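You operate a simulated robot arm through the tools that you are given. There is no shell and no other tool. Be economical: measure what you need, move in short steps, check, and stop when the job is done.

Carry out the task below with a simulated robot arm. There is one attempt and no reset: what you move stays moved.

TASK
Fetch the grey can from the top of the bench and stand it on the plate there.
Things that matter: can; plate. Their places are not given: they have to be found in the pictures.

It is judged by the outcome, as a careful person would: the job done as asked, and still so three seconds after it is handed in. It fails if anything else is knocked over, pushed out of place, dropped, spilled or broken.

THE ROBOT
A 7-joint arm with a two-finger parallel gripper, fixed in place. Base frame: the origin is at the foot of the arm, x ahead of it, y to its left, z up; the work surface is at about z = 0. Lengths are in cm, angles in degrees, forces in N, time in s.
With the tool pointing down near the work surface it reaches from about 24 to 62 cm from the base axis. Its first joint turns from -66.0 to 66.0 degrees. Payload 2.6 kg.
Tool frame: the origin (TCP) lies between the finger pads and is the grasp point; the fingertips stand 3 cm ahead of it; z points along the fingers, y is the line along which they close. The gripper opens to 9.4 cm. The fingers are 2.8 cm wide and 1 cm thick; the gripper's body (5 by 9.6 cm) begins 5.5 cm behind the TCP.
Orientation is told as [roll, pitch, yaw] about the base's x, y, z axes, in that order, counted from this pose: with the fingers straight down and closing along the base's y, the tool's x points along the base's -x, its y along +y and its z along -z.

THE INTERFACE
- The arm moves only by the tool apply_moves. Its argument "series" is a list of rows, each a list of 7 numbers: the shift along the tool's x, y, z in units of 400 mm (1.0 is 400 mm), then the turn, a rotation vector about the tool's x, y, z in units of 60 degrees (1.0 is 60 degrees), then the finger opening in cm, from 0 to 9.4. In form: [[x, y, z, rx, ry, rz, grip], ...]. A call has 1 to 20 rows; each row is the pose to reach, as a shift and turn from the pose commanded when the call began, along the tool's axes at that moment. A call with a number of a shift or a turn outside -1 to 1 is refused whole. A row lasts 0.2 s, in which the tool goes at most 5 cm and 8.6 degrees; a call with a longer step from one row to the next is refused whole, and so is a gripper value outside its range. A pose out of reach is approached as far as the arm can. The call stops where the force on the tool passes 40 N (or 10 N more than at its start, if that is more) or the arm is blocked; 0.2 s more then pass. The fingers move at their own pace (about 7.2 cm/s each) and stop on an object; they squeeze with about 42 N. The grip force told is the motor's: it shows also when the fingers shut on nothing. Time passes only in rows, and 0.2 s behind the last, so rows that repeat a pose let the fingers close. It gives the time, the measured TCP pose, the force on the tool (base axes), the opening and the grip force at its end, in the units of the frame above (readings bear some noise), and new pictures: "views" is both (left out), scene, wrist or none.
- Cameras (640 x 400 px; columns grow to the right, rows downward): "scene" is fixed at [3.32, 44.3, 58.17]; the picture's right is [-0.74, -0.67, 0.00], its down [-0.32, 0.36, -0.88] and it looks along [0.59, -0.65, -0.48] (base axes); focal length 331 px, centre (320, 200). "wrist" rides on the gripper at [-3.7, 0, -5.8] in the tool frame; the picture's right is [0.00, -1.00, 0.00], its down [0.97, 0.00, -0.24] and it looks along [0.24, 0.00, 0.97] (tool axes); focal length 218 px, centre (320, 200).
- measure_at(camera, pixels): there is no depth. For up to 12 entries [column, row, z] of the newest picture of that camera ("zoom" is the newest enlarged one), the place [x, y] in the base frame at which the ray of that pixel passes the height z, good to about 0.2 cm, but the place of the scene camera against the robot may be out by one fixed shift of up to 2.5 cm in any direction. No time passes.
- zoom(camera, box): a new picture of the part [left, top, right, bottom] of that camera's present view, enlarged. No time passes.
- job_done(): hands the job in; it is judged then, once.

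Work in short steps. Measure before you move; look again where a grasp or a placing could have gone wrong, and mend it. You have 60 turns and 120 pictures in all, the two below and enlarged ones among them. Open the gripper and draw the arm clear of the work before you hand the job in, unless the task says otherwise; then end with one line.

The tools are called after "Emit:" as a command line: name --pt "numbers of a row" for each row, then --argument value for the rest, lists and objects as JSON in quotes. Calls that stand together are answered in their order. apply_moves: Moves the arm, as the interface text tells. Its arguments: {"type":"object","properties":{"series":{"type":"array","items":{"type":"array","items":{"type":"number"}}},"views":{"type":"string","enum":["both","scene","wrist","none"]}},"required":["series"]} The other tools are called the same way: measure_at (camera, pixels) gives the place at which the rays of pixels pass given heights; zoom (camera, box) takes an enlarged picture of a part of a camera's view; job_done () hands the job in.

At the start:

```text
clock: 0.0
position: [39.65, -15.7, 31.25]
ee_rot: [0.0, 0.0, 0.0]
wrist_force: [0.4, -0.8, -0.8]
opening: 9.4
grasp_force: 0.2
```

scene: 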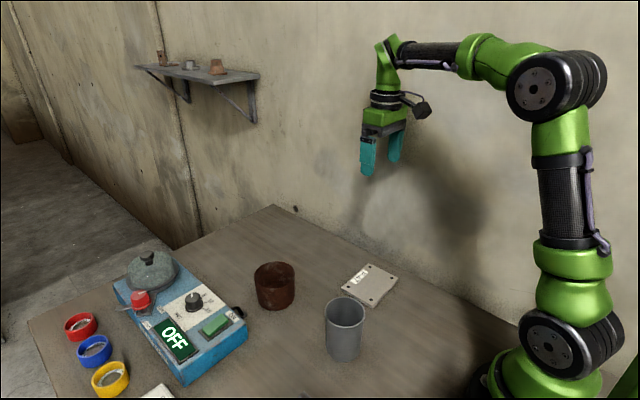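
wrist: 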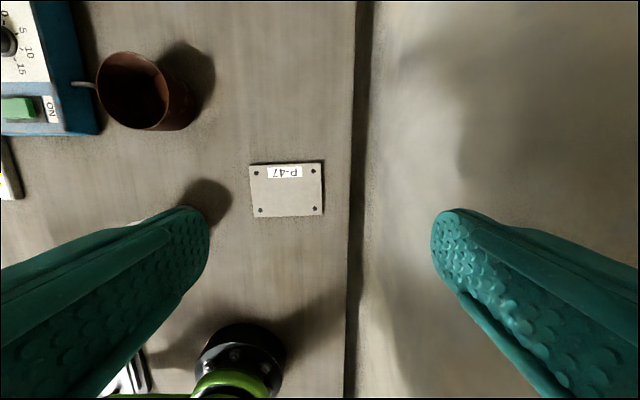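

The grey can is at about (345,330) in the scene, and the P-47 plate at (370,285) in the scene and (287,190) in the wrist view. I'll measure both.

Emit:
measure_at --camera "scene" --pixels '[[343, 352, 0], [327, 352, 0], [361, 352, 0], [345, 310, 10], [326, 310, 10], [365, 310, 10], [370, 285, 1], [367, 264, 1], [398, 280, 1], [375, 306, 1], [341, 289, 1]]'

Emit:
measure_at --camera "wrist" --pixels '[[250, 165, 1], [322, 163, 1], [324, 214, 1], [253, 218, 1], [287, 190, 1], [130, 220, 0]]'

Emit:
zoom --camera "scene" --box '[240, 240, 420, 380]'

```text
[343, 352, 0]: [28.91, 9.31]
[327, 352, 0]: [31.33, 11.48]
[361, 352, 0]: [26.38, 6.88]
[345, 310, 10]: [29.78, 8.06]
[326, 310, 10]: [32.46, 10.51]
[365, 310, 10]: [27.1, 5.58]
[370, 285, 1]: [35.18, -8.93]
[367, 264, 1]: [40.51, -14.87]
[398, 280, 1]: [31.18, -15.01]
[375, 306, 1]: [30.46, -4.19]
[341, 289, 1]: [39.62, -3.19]
```

```text
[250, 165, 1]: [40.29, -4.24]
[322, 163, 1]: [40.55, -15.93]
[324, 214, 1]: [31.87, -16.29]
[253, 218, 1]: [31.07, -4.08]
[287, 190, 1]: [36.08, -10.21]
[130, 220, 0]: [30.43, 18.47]
```

```text
2.86 times, centred on (330, 310) of scene
```

zoom: 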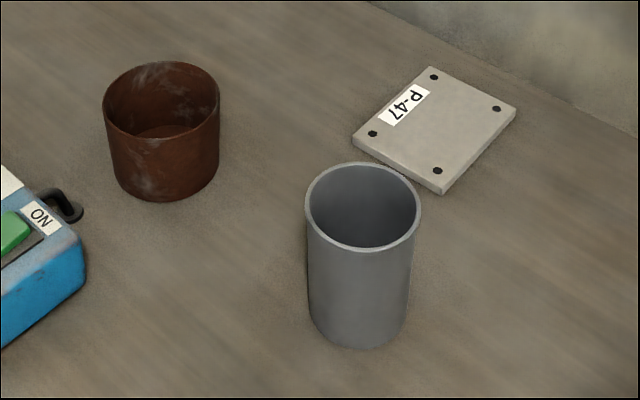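

Plate centre is at about (36.0,-10.2) according to the wrist camera. The can is hidden behind a finger there, so I'll move over it to see it.

Emit:
apply_moves --pt "0 0.1 0 0 0 0 9.4" --pt "0 0.2 0 0 0 0 9.4" --pt "0 0.3 0 0 0 0 9.4" --pt "0 0.4 0 0 0 0 9.4" --pt "0 0.5 0 0 0 0 9.4" --pt "0 0.57 0 0 0 0 9.4" --pt "0 0.57 0 0 0 0 9.4"

```text
clock: 1.6
position: [39.56, 7.16, 31.24]
ee_rot: [0.0, 0.0, 0.0]
wrist_force: [1.5, 0.2, -0.3]
opening: 9.43
grasp_force: 0.0
```

scene: 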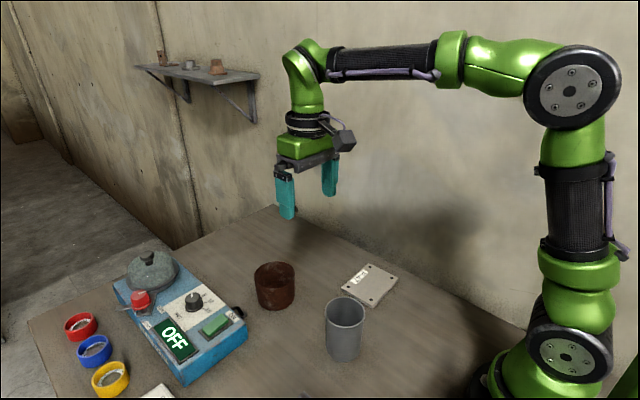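
wrist: 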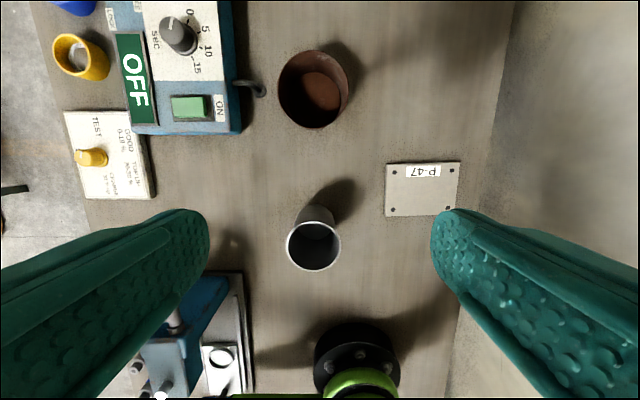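

The can's rim is at (313,245) in the wrist view. I'll zoom in and measure its height and width.

Emit:
zoom --camera "wrist" --box '[240, 180, 400, 280]'

Emit:
measure_at --camera "wrist" --pixels '[[313, 245, 8], [313, 245, 9], [313, 245, 10], [313, 245, 11], [286, 246, 10], [341, 246, 10], [313, 220, 10], [313, 271, 10], [317, 205, 0], [424, 190, 1]]'

Emit:
measure_at --camera "scene" --pixels '[[345, 312, 8], [345, 312, 9], [345, 312, 10], [345, 312, 11], [341, 361, 0]]'

```text
4.00 times, centred on (320, 230) of wrist
```

zoom: 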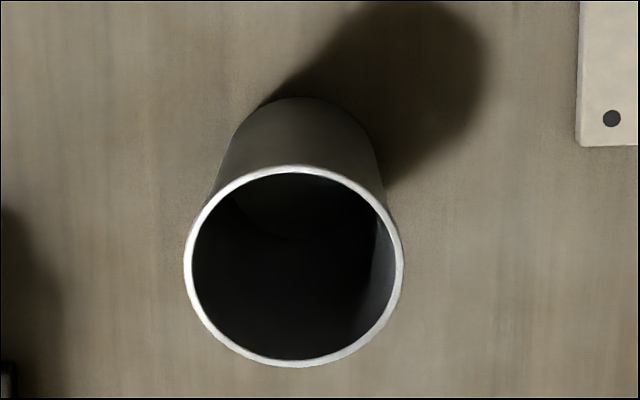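

```text
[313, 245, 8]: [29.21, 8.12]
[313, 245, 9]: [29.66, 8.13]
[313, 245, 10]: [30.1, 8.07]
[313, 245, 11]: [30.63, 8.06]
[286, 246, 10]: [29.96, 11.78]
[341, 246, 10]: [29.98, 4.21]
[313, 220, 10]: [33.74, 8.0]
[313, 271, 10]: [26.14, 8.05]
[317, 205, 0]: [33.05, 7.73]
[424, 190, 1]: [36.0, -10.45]
```

```text
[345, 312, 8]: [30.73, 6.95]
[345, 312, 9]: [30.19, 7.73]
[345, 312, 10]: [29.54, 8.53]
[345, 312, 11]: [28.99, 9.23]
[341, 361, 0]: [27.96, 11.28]
```

The can is about 10 cm tall and 7.6 cm wide, centred at about (29.9, 8.0). I'll go above it with the fingertips at z≈13 and check alignment.

Emit:
apply_moves --pt "0.08 0.021 0 0 0 0 9.4" --pt "0.16 0.021 0 0 0 0 9.4" --pt "0.241 0.021 0 0 0 0 9.4" --pt "0.241 0.021 0.1 0 0 0 9.4" --pt "0.241 0.021 0.2 0 0 0 9.4" --pt "0.241 0.021 0.28 0 0 0 9.4" --pt "0.241 0.021 0.35 0 0 0 9.4" --pt "0.241 0.021 0.35 0 0 0 9.4"

```text
clock: 3.4
position: [30.02, 7.88, 17.24]
ee_rot: [0.1, 0.0, 0.0]
wrist_force: [0.1, 0.3, 0.3]
opening: 9.38
grasp_force: 0.1
```

scene: 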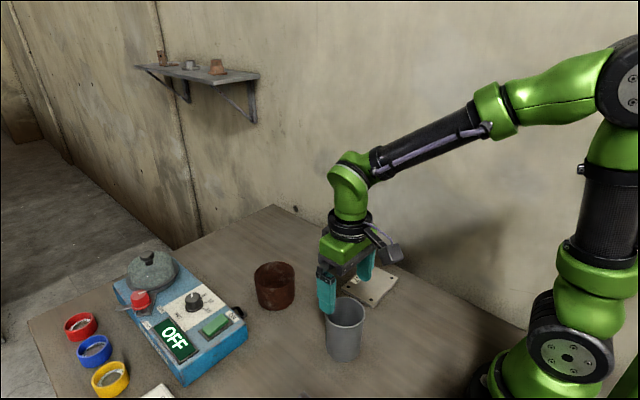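
wrist: 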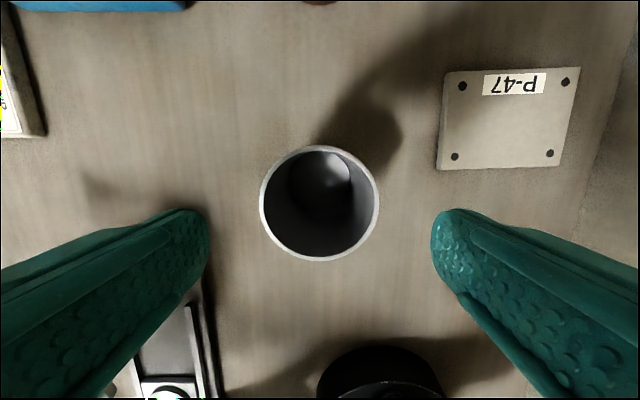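

The rim is now centred at (320,203). I'll check its place, and the edge of the object at lower left near (205,280).

Emit:
measure_at --camera "wrist" --pixels '[[320, 203, 9], [320, 203, 10], [320, 203, 11], [260, 203, 10], [379, 203, 10], [320, 146, 10], [320, 260, 10], [205, 290, 0], [205, 290, 8], [336, 170, 0], [508, 118, 1]]'

Emit:
zoom --camera "wrist" --box '[220, 110, 420, 290]'

```text
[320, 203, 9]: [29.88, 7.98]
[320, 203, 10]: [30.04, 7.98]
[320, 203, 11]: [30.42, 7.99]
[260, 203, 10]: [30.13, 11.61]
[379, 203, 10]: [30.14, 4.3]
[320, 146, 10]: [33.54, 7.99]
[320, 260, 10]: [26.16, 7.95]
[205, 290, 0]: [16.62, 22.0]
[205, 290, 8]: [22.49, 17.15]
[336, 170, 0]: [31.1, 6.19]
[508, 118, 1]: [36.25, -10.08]
```

```text
2.22 times, centred on (320, 200) of wrist
```

zoom: 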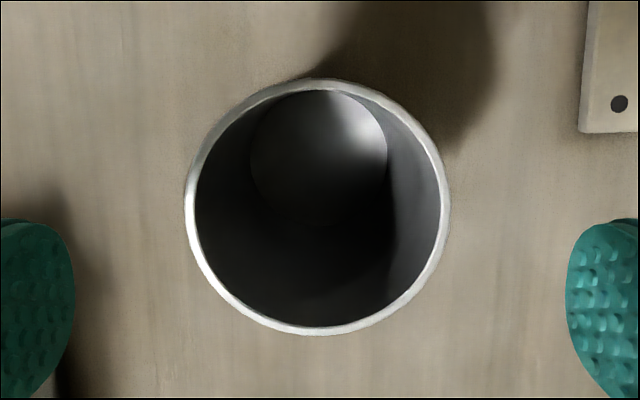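

The can is centred within about 0.1 cm, and the finger path is clear. I'll descend to TCP z≈6.3 and close.

Emit:
apply_moves --pt "0 0.002 0.05 0 0 0 9.4" --pt "0 0.002 0.1 0 0 0 9.4" --pt "0 0.002 0.15 0 0 0 9.4" --pt "0 0.002 0.2 0 0 0 9.4" --pt "0 0.002 0.24 0 0 0 9.4" --pt "0 0.002 0.273 0 0 0 9.4" --pt "0 0.002 0.273 0 0 0 9.4"

```text
clock: 5.0
position: [30.08, 7.92, 6.39]
ee_rot: [-0.1, 0.0, 0.0]
wrist_force: [0.4, -0.5, -0.7]
opening: 9.4
grasp_force: 0.1
```

scene: 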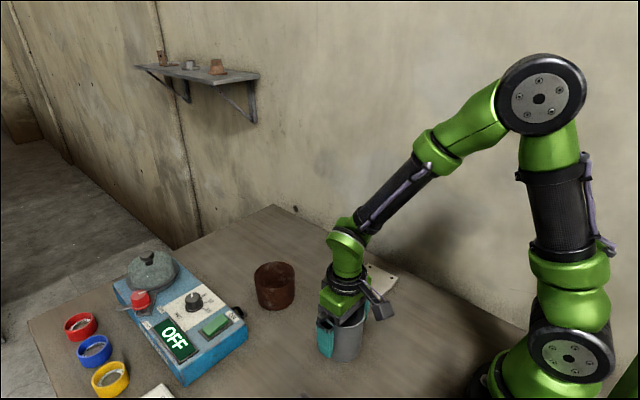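
wrist: 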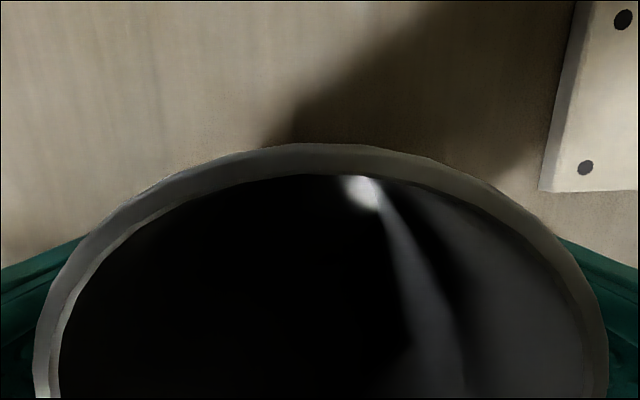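

The fingers straddle the can with no contact force, so I'll close.

Emit:
apply_moves --pt "0 0 0 0 0 0 7.5" --pt "0 0 0 0 0 0 6.5" --pt "0 0 0 0 0 0 6.0" --pt "0 0 0 0 0 0 6.0" --views "none"

```text
clock: 6.0
position: [29.99, 8.01, 6.38]
ee_rot: [0.0, 0.1, 0.0]
wrist_force: [0.2, 0.4, 0.1]
opening: 7.06
grasp_force: 41.8
```

It's gripped at 7.06 cm with 42 N. I'll lift 6 cm and look.

Emit:
apply_moves --pt "0 0 -0.03 0 0 0 6.0" --pt "0 0 -0.07 0 0 0 6.0" --pt "0 0 -0.11 0 0 0 6.0" --pt "0 0 -0.15 0 0 0 6.0" --pt "0 0 -0.15 0 0 0 6.0"

```text
clock: 7.2
position: [30.19, 8.12, 12.46]
ee_rot: [0.0, 0.0, -0.1]
wrist_force: [0.4, 0.9, -1.4]
opening: 7.08
grasp_force: 41.8
```

scene: 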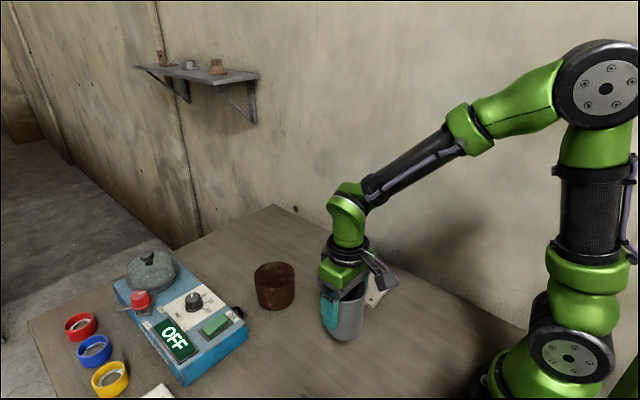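
wrist: 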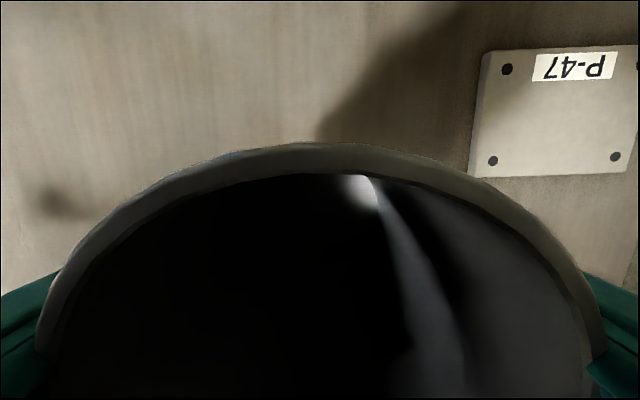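

The can is lifted and hasn't moved in the grip. I'll carry it over the plate centre (36.0,-10.15).

Emit:
apply_moves --pt "-0.025 -0.075 0 0 0 0 6.0" --pt "-0.05 -0.15 0 0 0 0 6.0" --pt "-0.075 -0.225 0 0 0 0 6.0" --pt "-0.1 -0.3 0 0 0 0 6.0" --pt "-0.125 -0.375 0 0 0 0 6.0" --pt "-0.15 -0.453 0 0 0 0 6.0" --pt "-0.15 -0.453 0 0 0 0 6.0" --pt "-0.15 -0.453 0 0 0 0 6.0"

```text
clock: 9.0
position: [36.16, -9.99, 12.32]
ee_rot: [0.1, -0.1, 0.1]
wrist_force: [0.3, -0.5, -1.5]
opening: 7.03
grasp_force: 42.1
```

scene: 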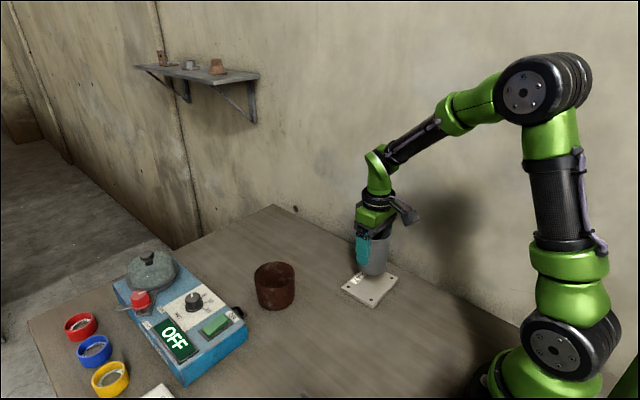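
wrist: 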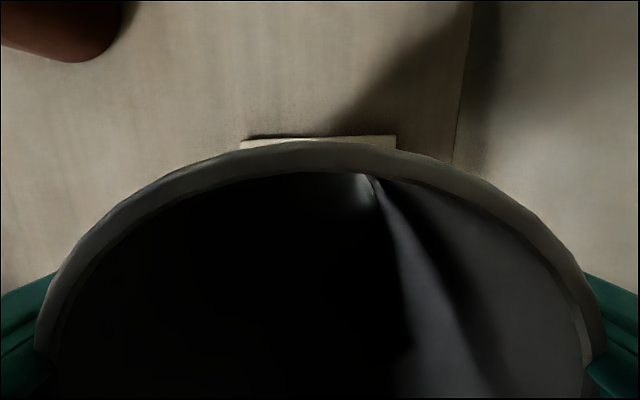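

The plate is centred under the can (its far edge spans 241–396, midpoint 318). I'll lower until the can's bottom is at about z=1.7 and look.

Emit:
apply_moves --pt "0 0 0.03 0 0 0 6.0" --pt "0 0 0.06 0 0 0 6.0" --pt "0 0 0.09 0 0 0 6.0" --pt "0 0 0.106 0 0 0 6.0" --pt "0 0 0.106 0 0 0 6.0" --views "none"

Emit:
zoom --camera "scene" --box '[310, 200, 440, 320]'

```text
clock: 10.2
position: [35.97, -10.09, 8.03]
ee_rot: [0.1, 0.0, 0.0]
wrist_force: [-0.9, -0.2, -1.3]
opening: 7.02
grasp_force: 42.1
```

```text
3.33 times, centred on (375, 260) of scene
```

zoom: 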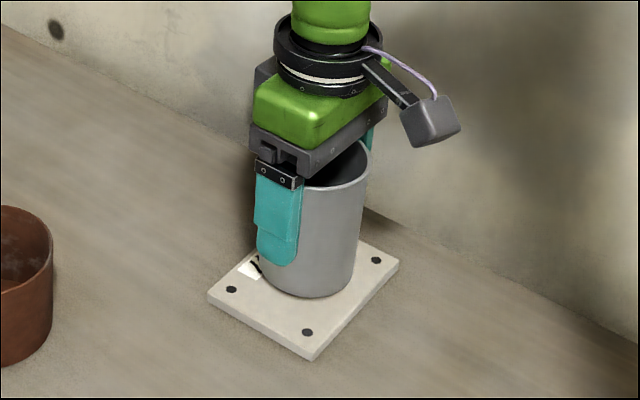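

The can is just above the plate and centred. I'll lower in 1 mm steps and watch the force.

Emit:
apply_moves --pt "0 0 0.0025 0 0 0 6.0" --pt "0 0 0.005 0 0 0 6.0" --pt "0 0 0.0075 0 0 0 6.0" --pt "0 0 0.01 0 0 0 6.0" --pt "0 0 0.01 0 0 0 6.0" --views "none"

```text
clock: 11.4
position: [35.95, -10.11, 7.67]
ee_rot: [0.0, 0.0, 0.0]
wrist_force: [-0.6, 0.4, -1.1]
opening: 7.03
grasp_force: 41.4
```

No contact yet, so I'll go on down.

Emit:
apply_moves --pt "0 0 0.0025 0 0 0 6.0" --pt "0 0 0.005 0 0 0 6.0" --pt "0 0 0.005 0 0 0 6.0" --views "none"

```text
clock: 12.2
position: [36.09, -10.05, 7.41]
ee_rot: [0.0, 0.0, -0.1]
wrist_force: [0.2, -0.1, -1.2]
opening: 7.03
grasp_force: 42.3
```

Emit:
apply_moves --pt "0 0 0.0025 0 0 0 6.0" --pt "0 0 0.0025 0 0 0 6.0" --views "none"

Emit:
zoom --camera "scene" --box '[340, 250, 400, 310]'

```text
clock: 12.8
position: [36.14, -10.12, 7.44]
ee_rot: [0.0, 0.0, -0.1]
wrist_force: [0.3, 0.1, -0.8]
opening: 7.02
grasp_force: 41.9
```

```text
6.67 times, centred on (370, 280) of scene
```

zoom: 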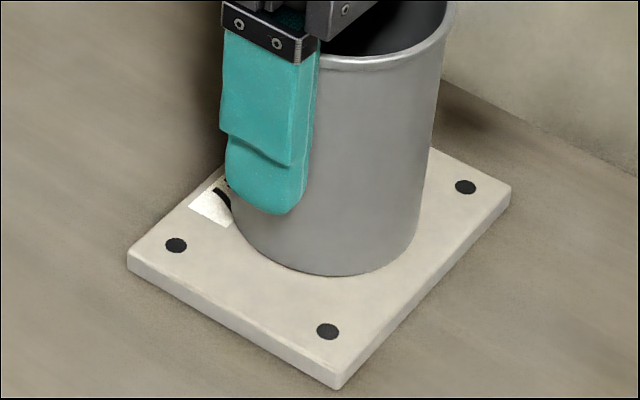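

Still no force, so the can is very close or just touching. I'll take a few more 1 mm steps.

Emit:
apply_moves --pt "0 0 0.0025 0 0 0 6.0" --pt "0 0 0.0025 0 0 0 6.0" --views "none"

```text
clock: 13.4
position: [36.15, -10.17, 7.41]
ee_rot: [0.1, 0.0, 0.0]
wrist_force: [-3.4, 0.3, 10.1]
opening: 7.01
grasp_force: 42.1
```

Contact: the upward force is 10 N, so the can is standing on the plate. I'll open the fingers slowly.

Emit:
apply_moves --pt "0 0 0 0 0 0 7.4" --pt "0 0 0 0 0 0 8.0" --pt "0 0 0 0 0 0 8.8" --pt "0 0 0 0 0 0 9.4" --pt "0 0 0 0 0 0 9.4"

```text
clock: 14.6
position: [36.18, -10.19, 7.31]
ee_rot: [0.0, 0.0, 0.0]
wrist_force: [0.5, 0.4, -0.2]
opening: 9.4
grasp_force: 0.1
```

scene: 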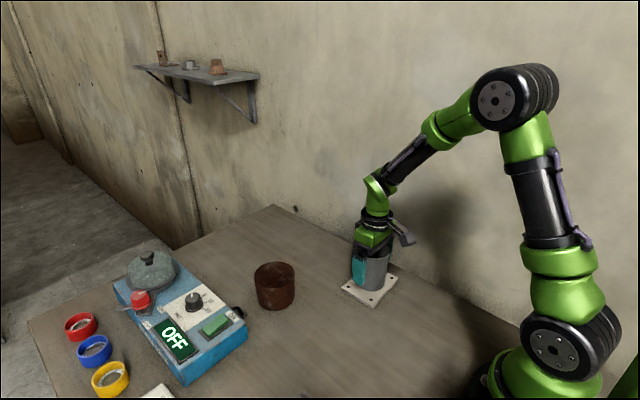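
wrist: 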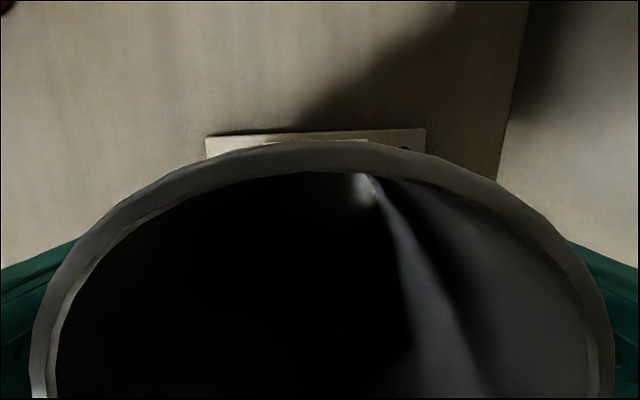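

Released. I'll rise straight up, slowly at first, to clear the can.

Emit:
apply_moves --pt "0 0 -0.03 0 0 0 9.4" --pt "0 0 -0.07 0 0 0 9.4" --pt "0 0 -0.12 0 0 0 9.4" --pt "0 0 -0.18 0 0 0 9.4" --pt "0 0 -0.26 0 0 0 9.4" --pt "0 0 -0.36 0 0 0 9.4" --pt "0 0 -0.46 0 0 0 9.4" --pt "0 0 -0.55 0 0 0 9.4" --pt "0 0 -0.55 0 0 0 9.4"

Emit:
zoom --camera "scene" --box '[310, 200, 440, 320]'

```text
clock: 16.6
position: [36.03, -10.24, 29.47]
ee_rot: [-0.1, 0.0, -0.1]
wrist_force: [-0.1, 0.7, 0.0]
opening: 9.39
grasp_force: 0.0
```

scene: 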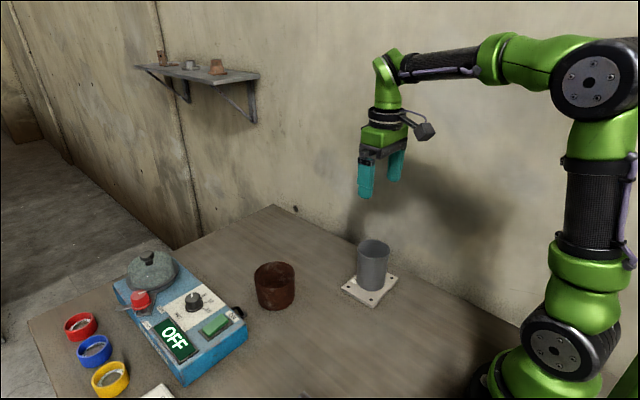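
wrist: 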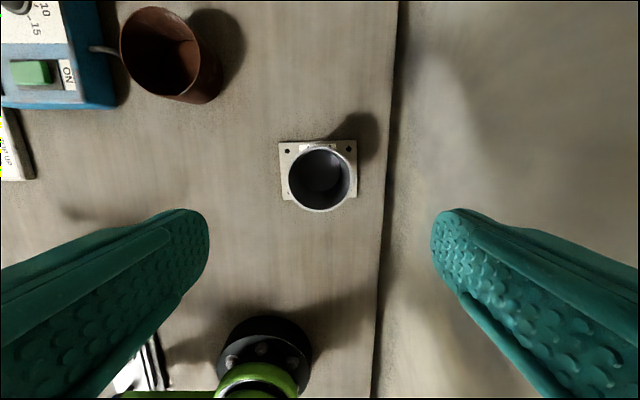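

```text
3.33 times, centred on (375, 260) of scene
```

zoom: 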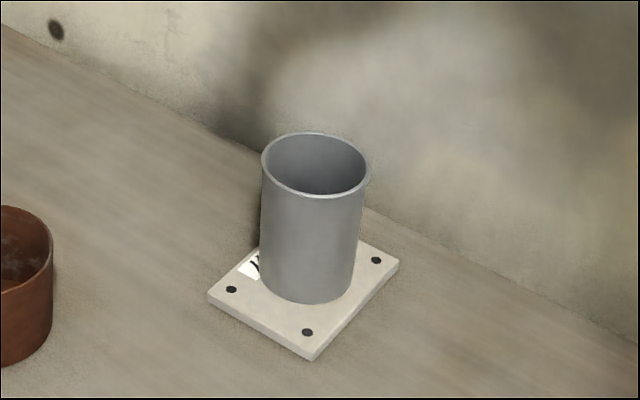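

The can stands upright in the middle of the plate, nothing else has moved, and the arm is clear. I'm handing the job in.

Emit:
job_done

```text
The job is handed in.
```

The grey can is standing upright, centred on the P-47 plate, with the gripper open and the arm clear; the job is handed in.
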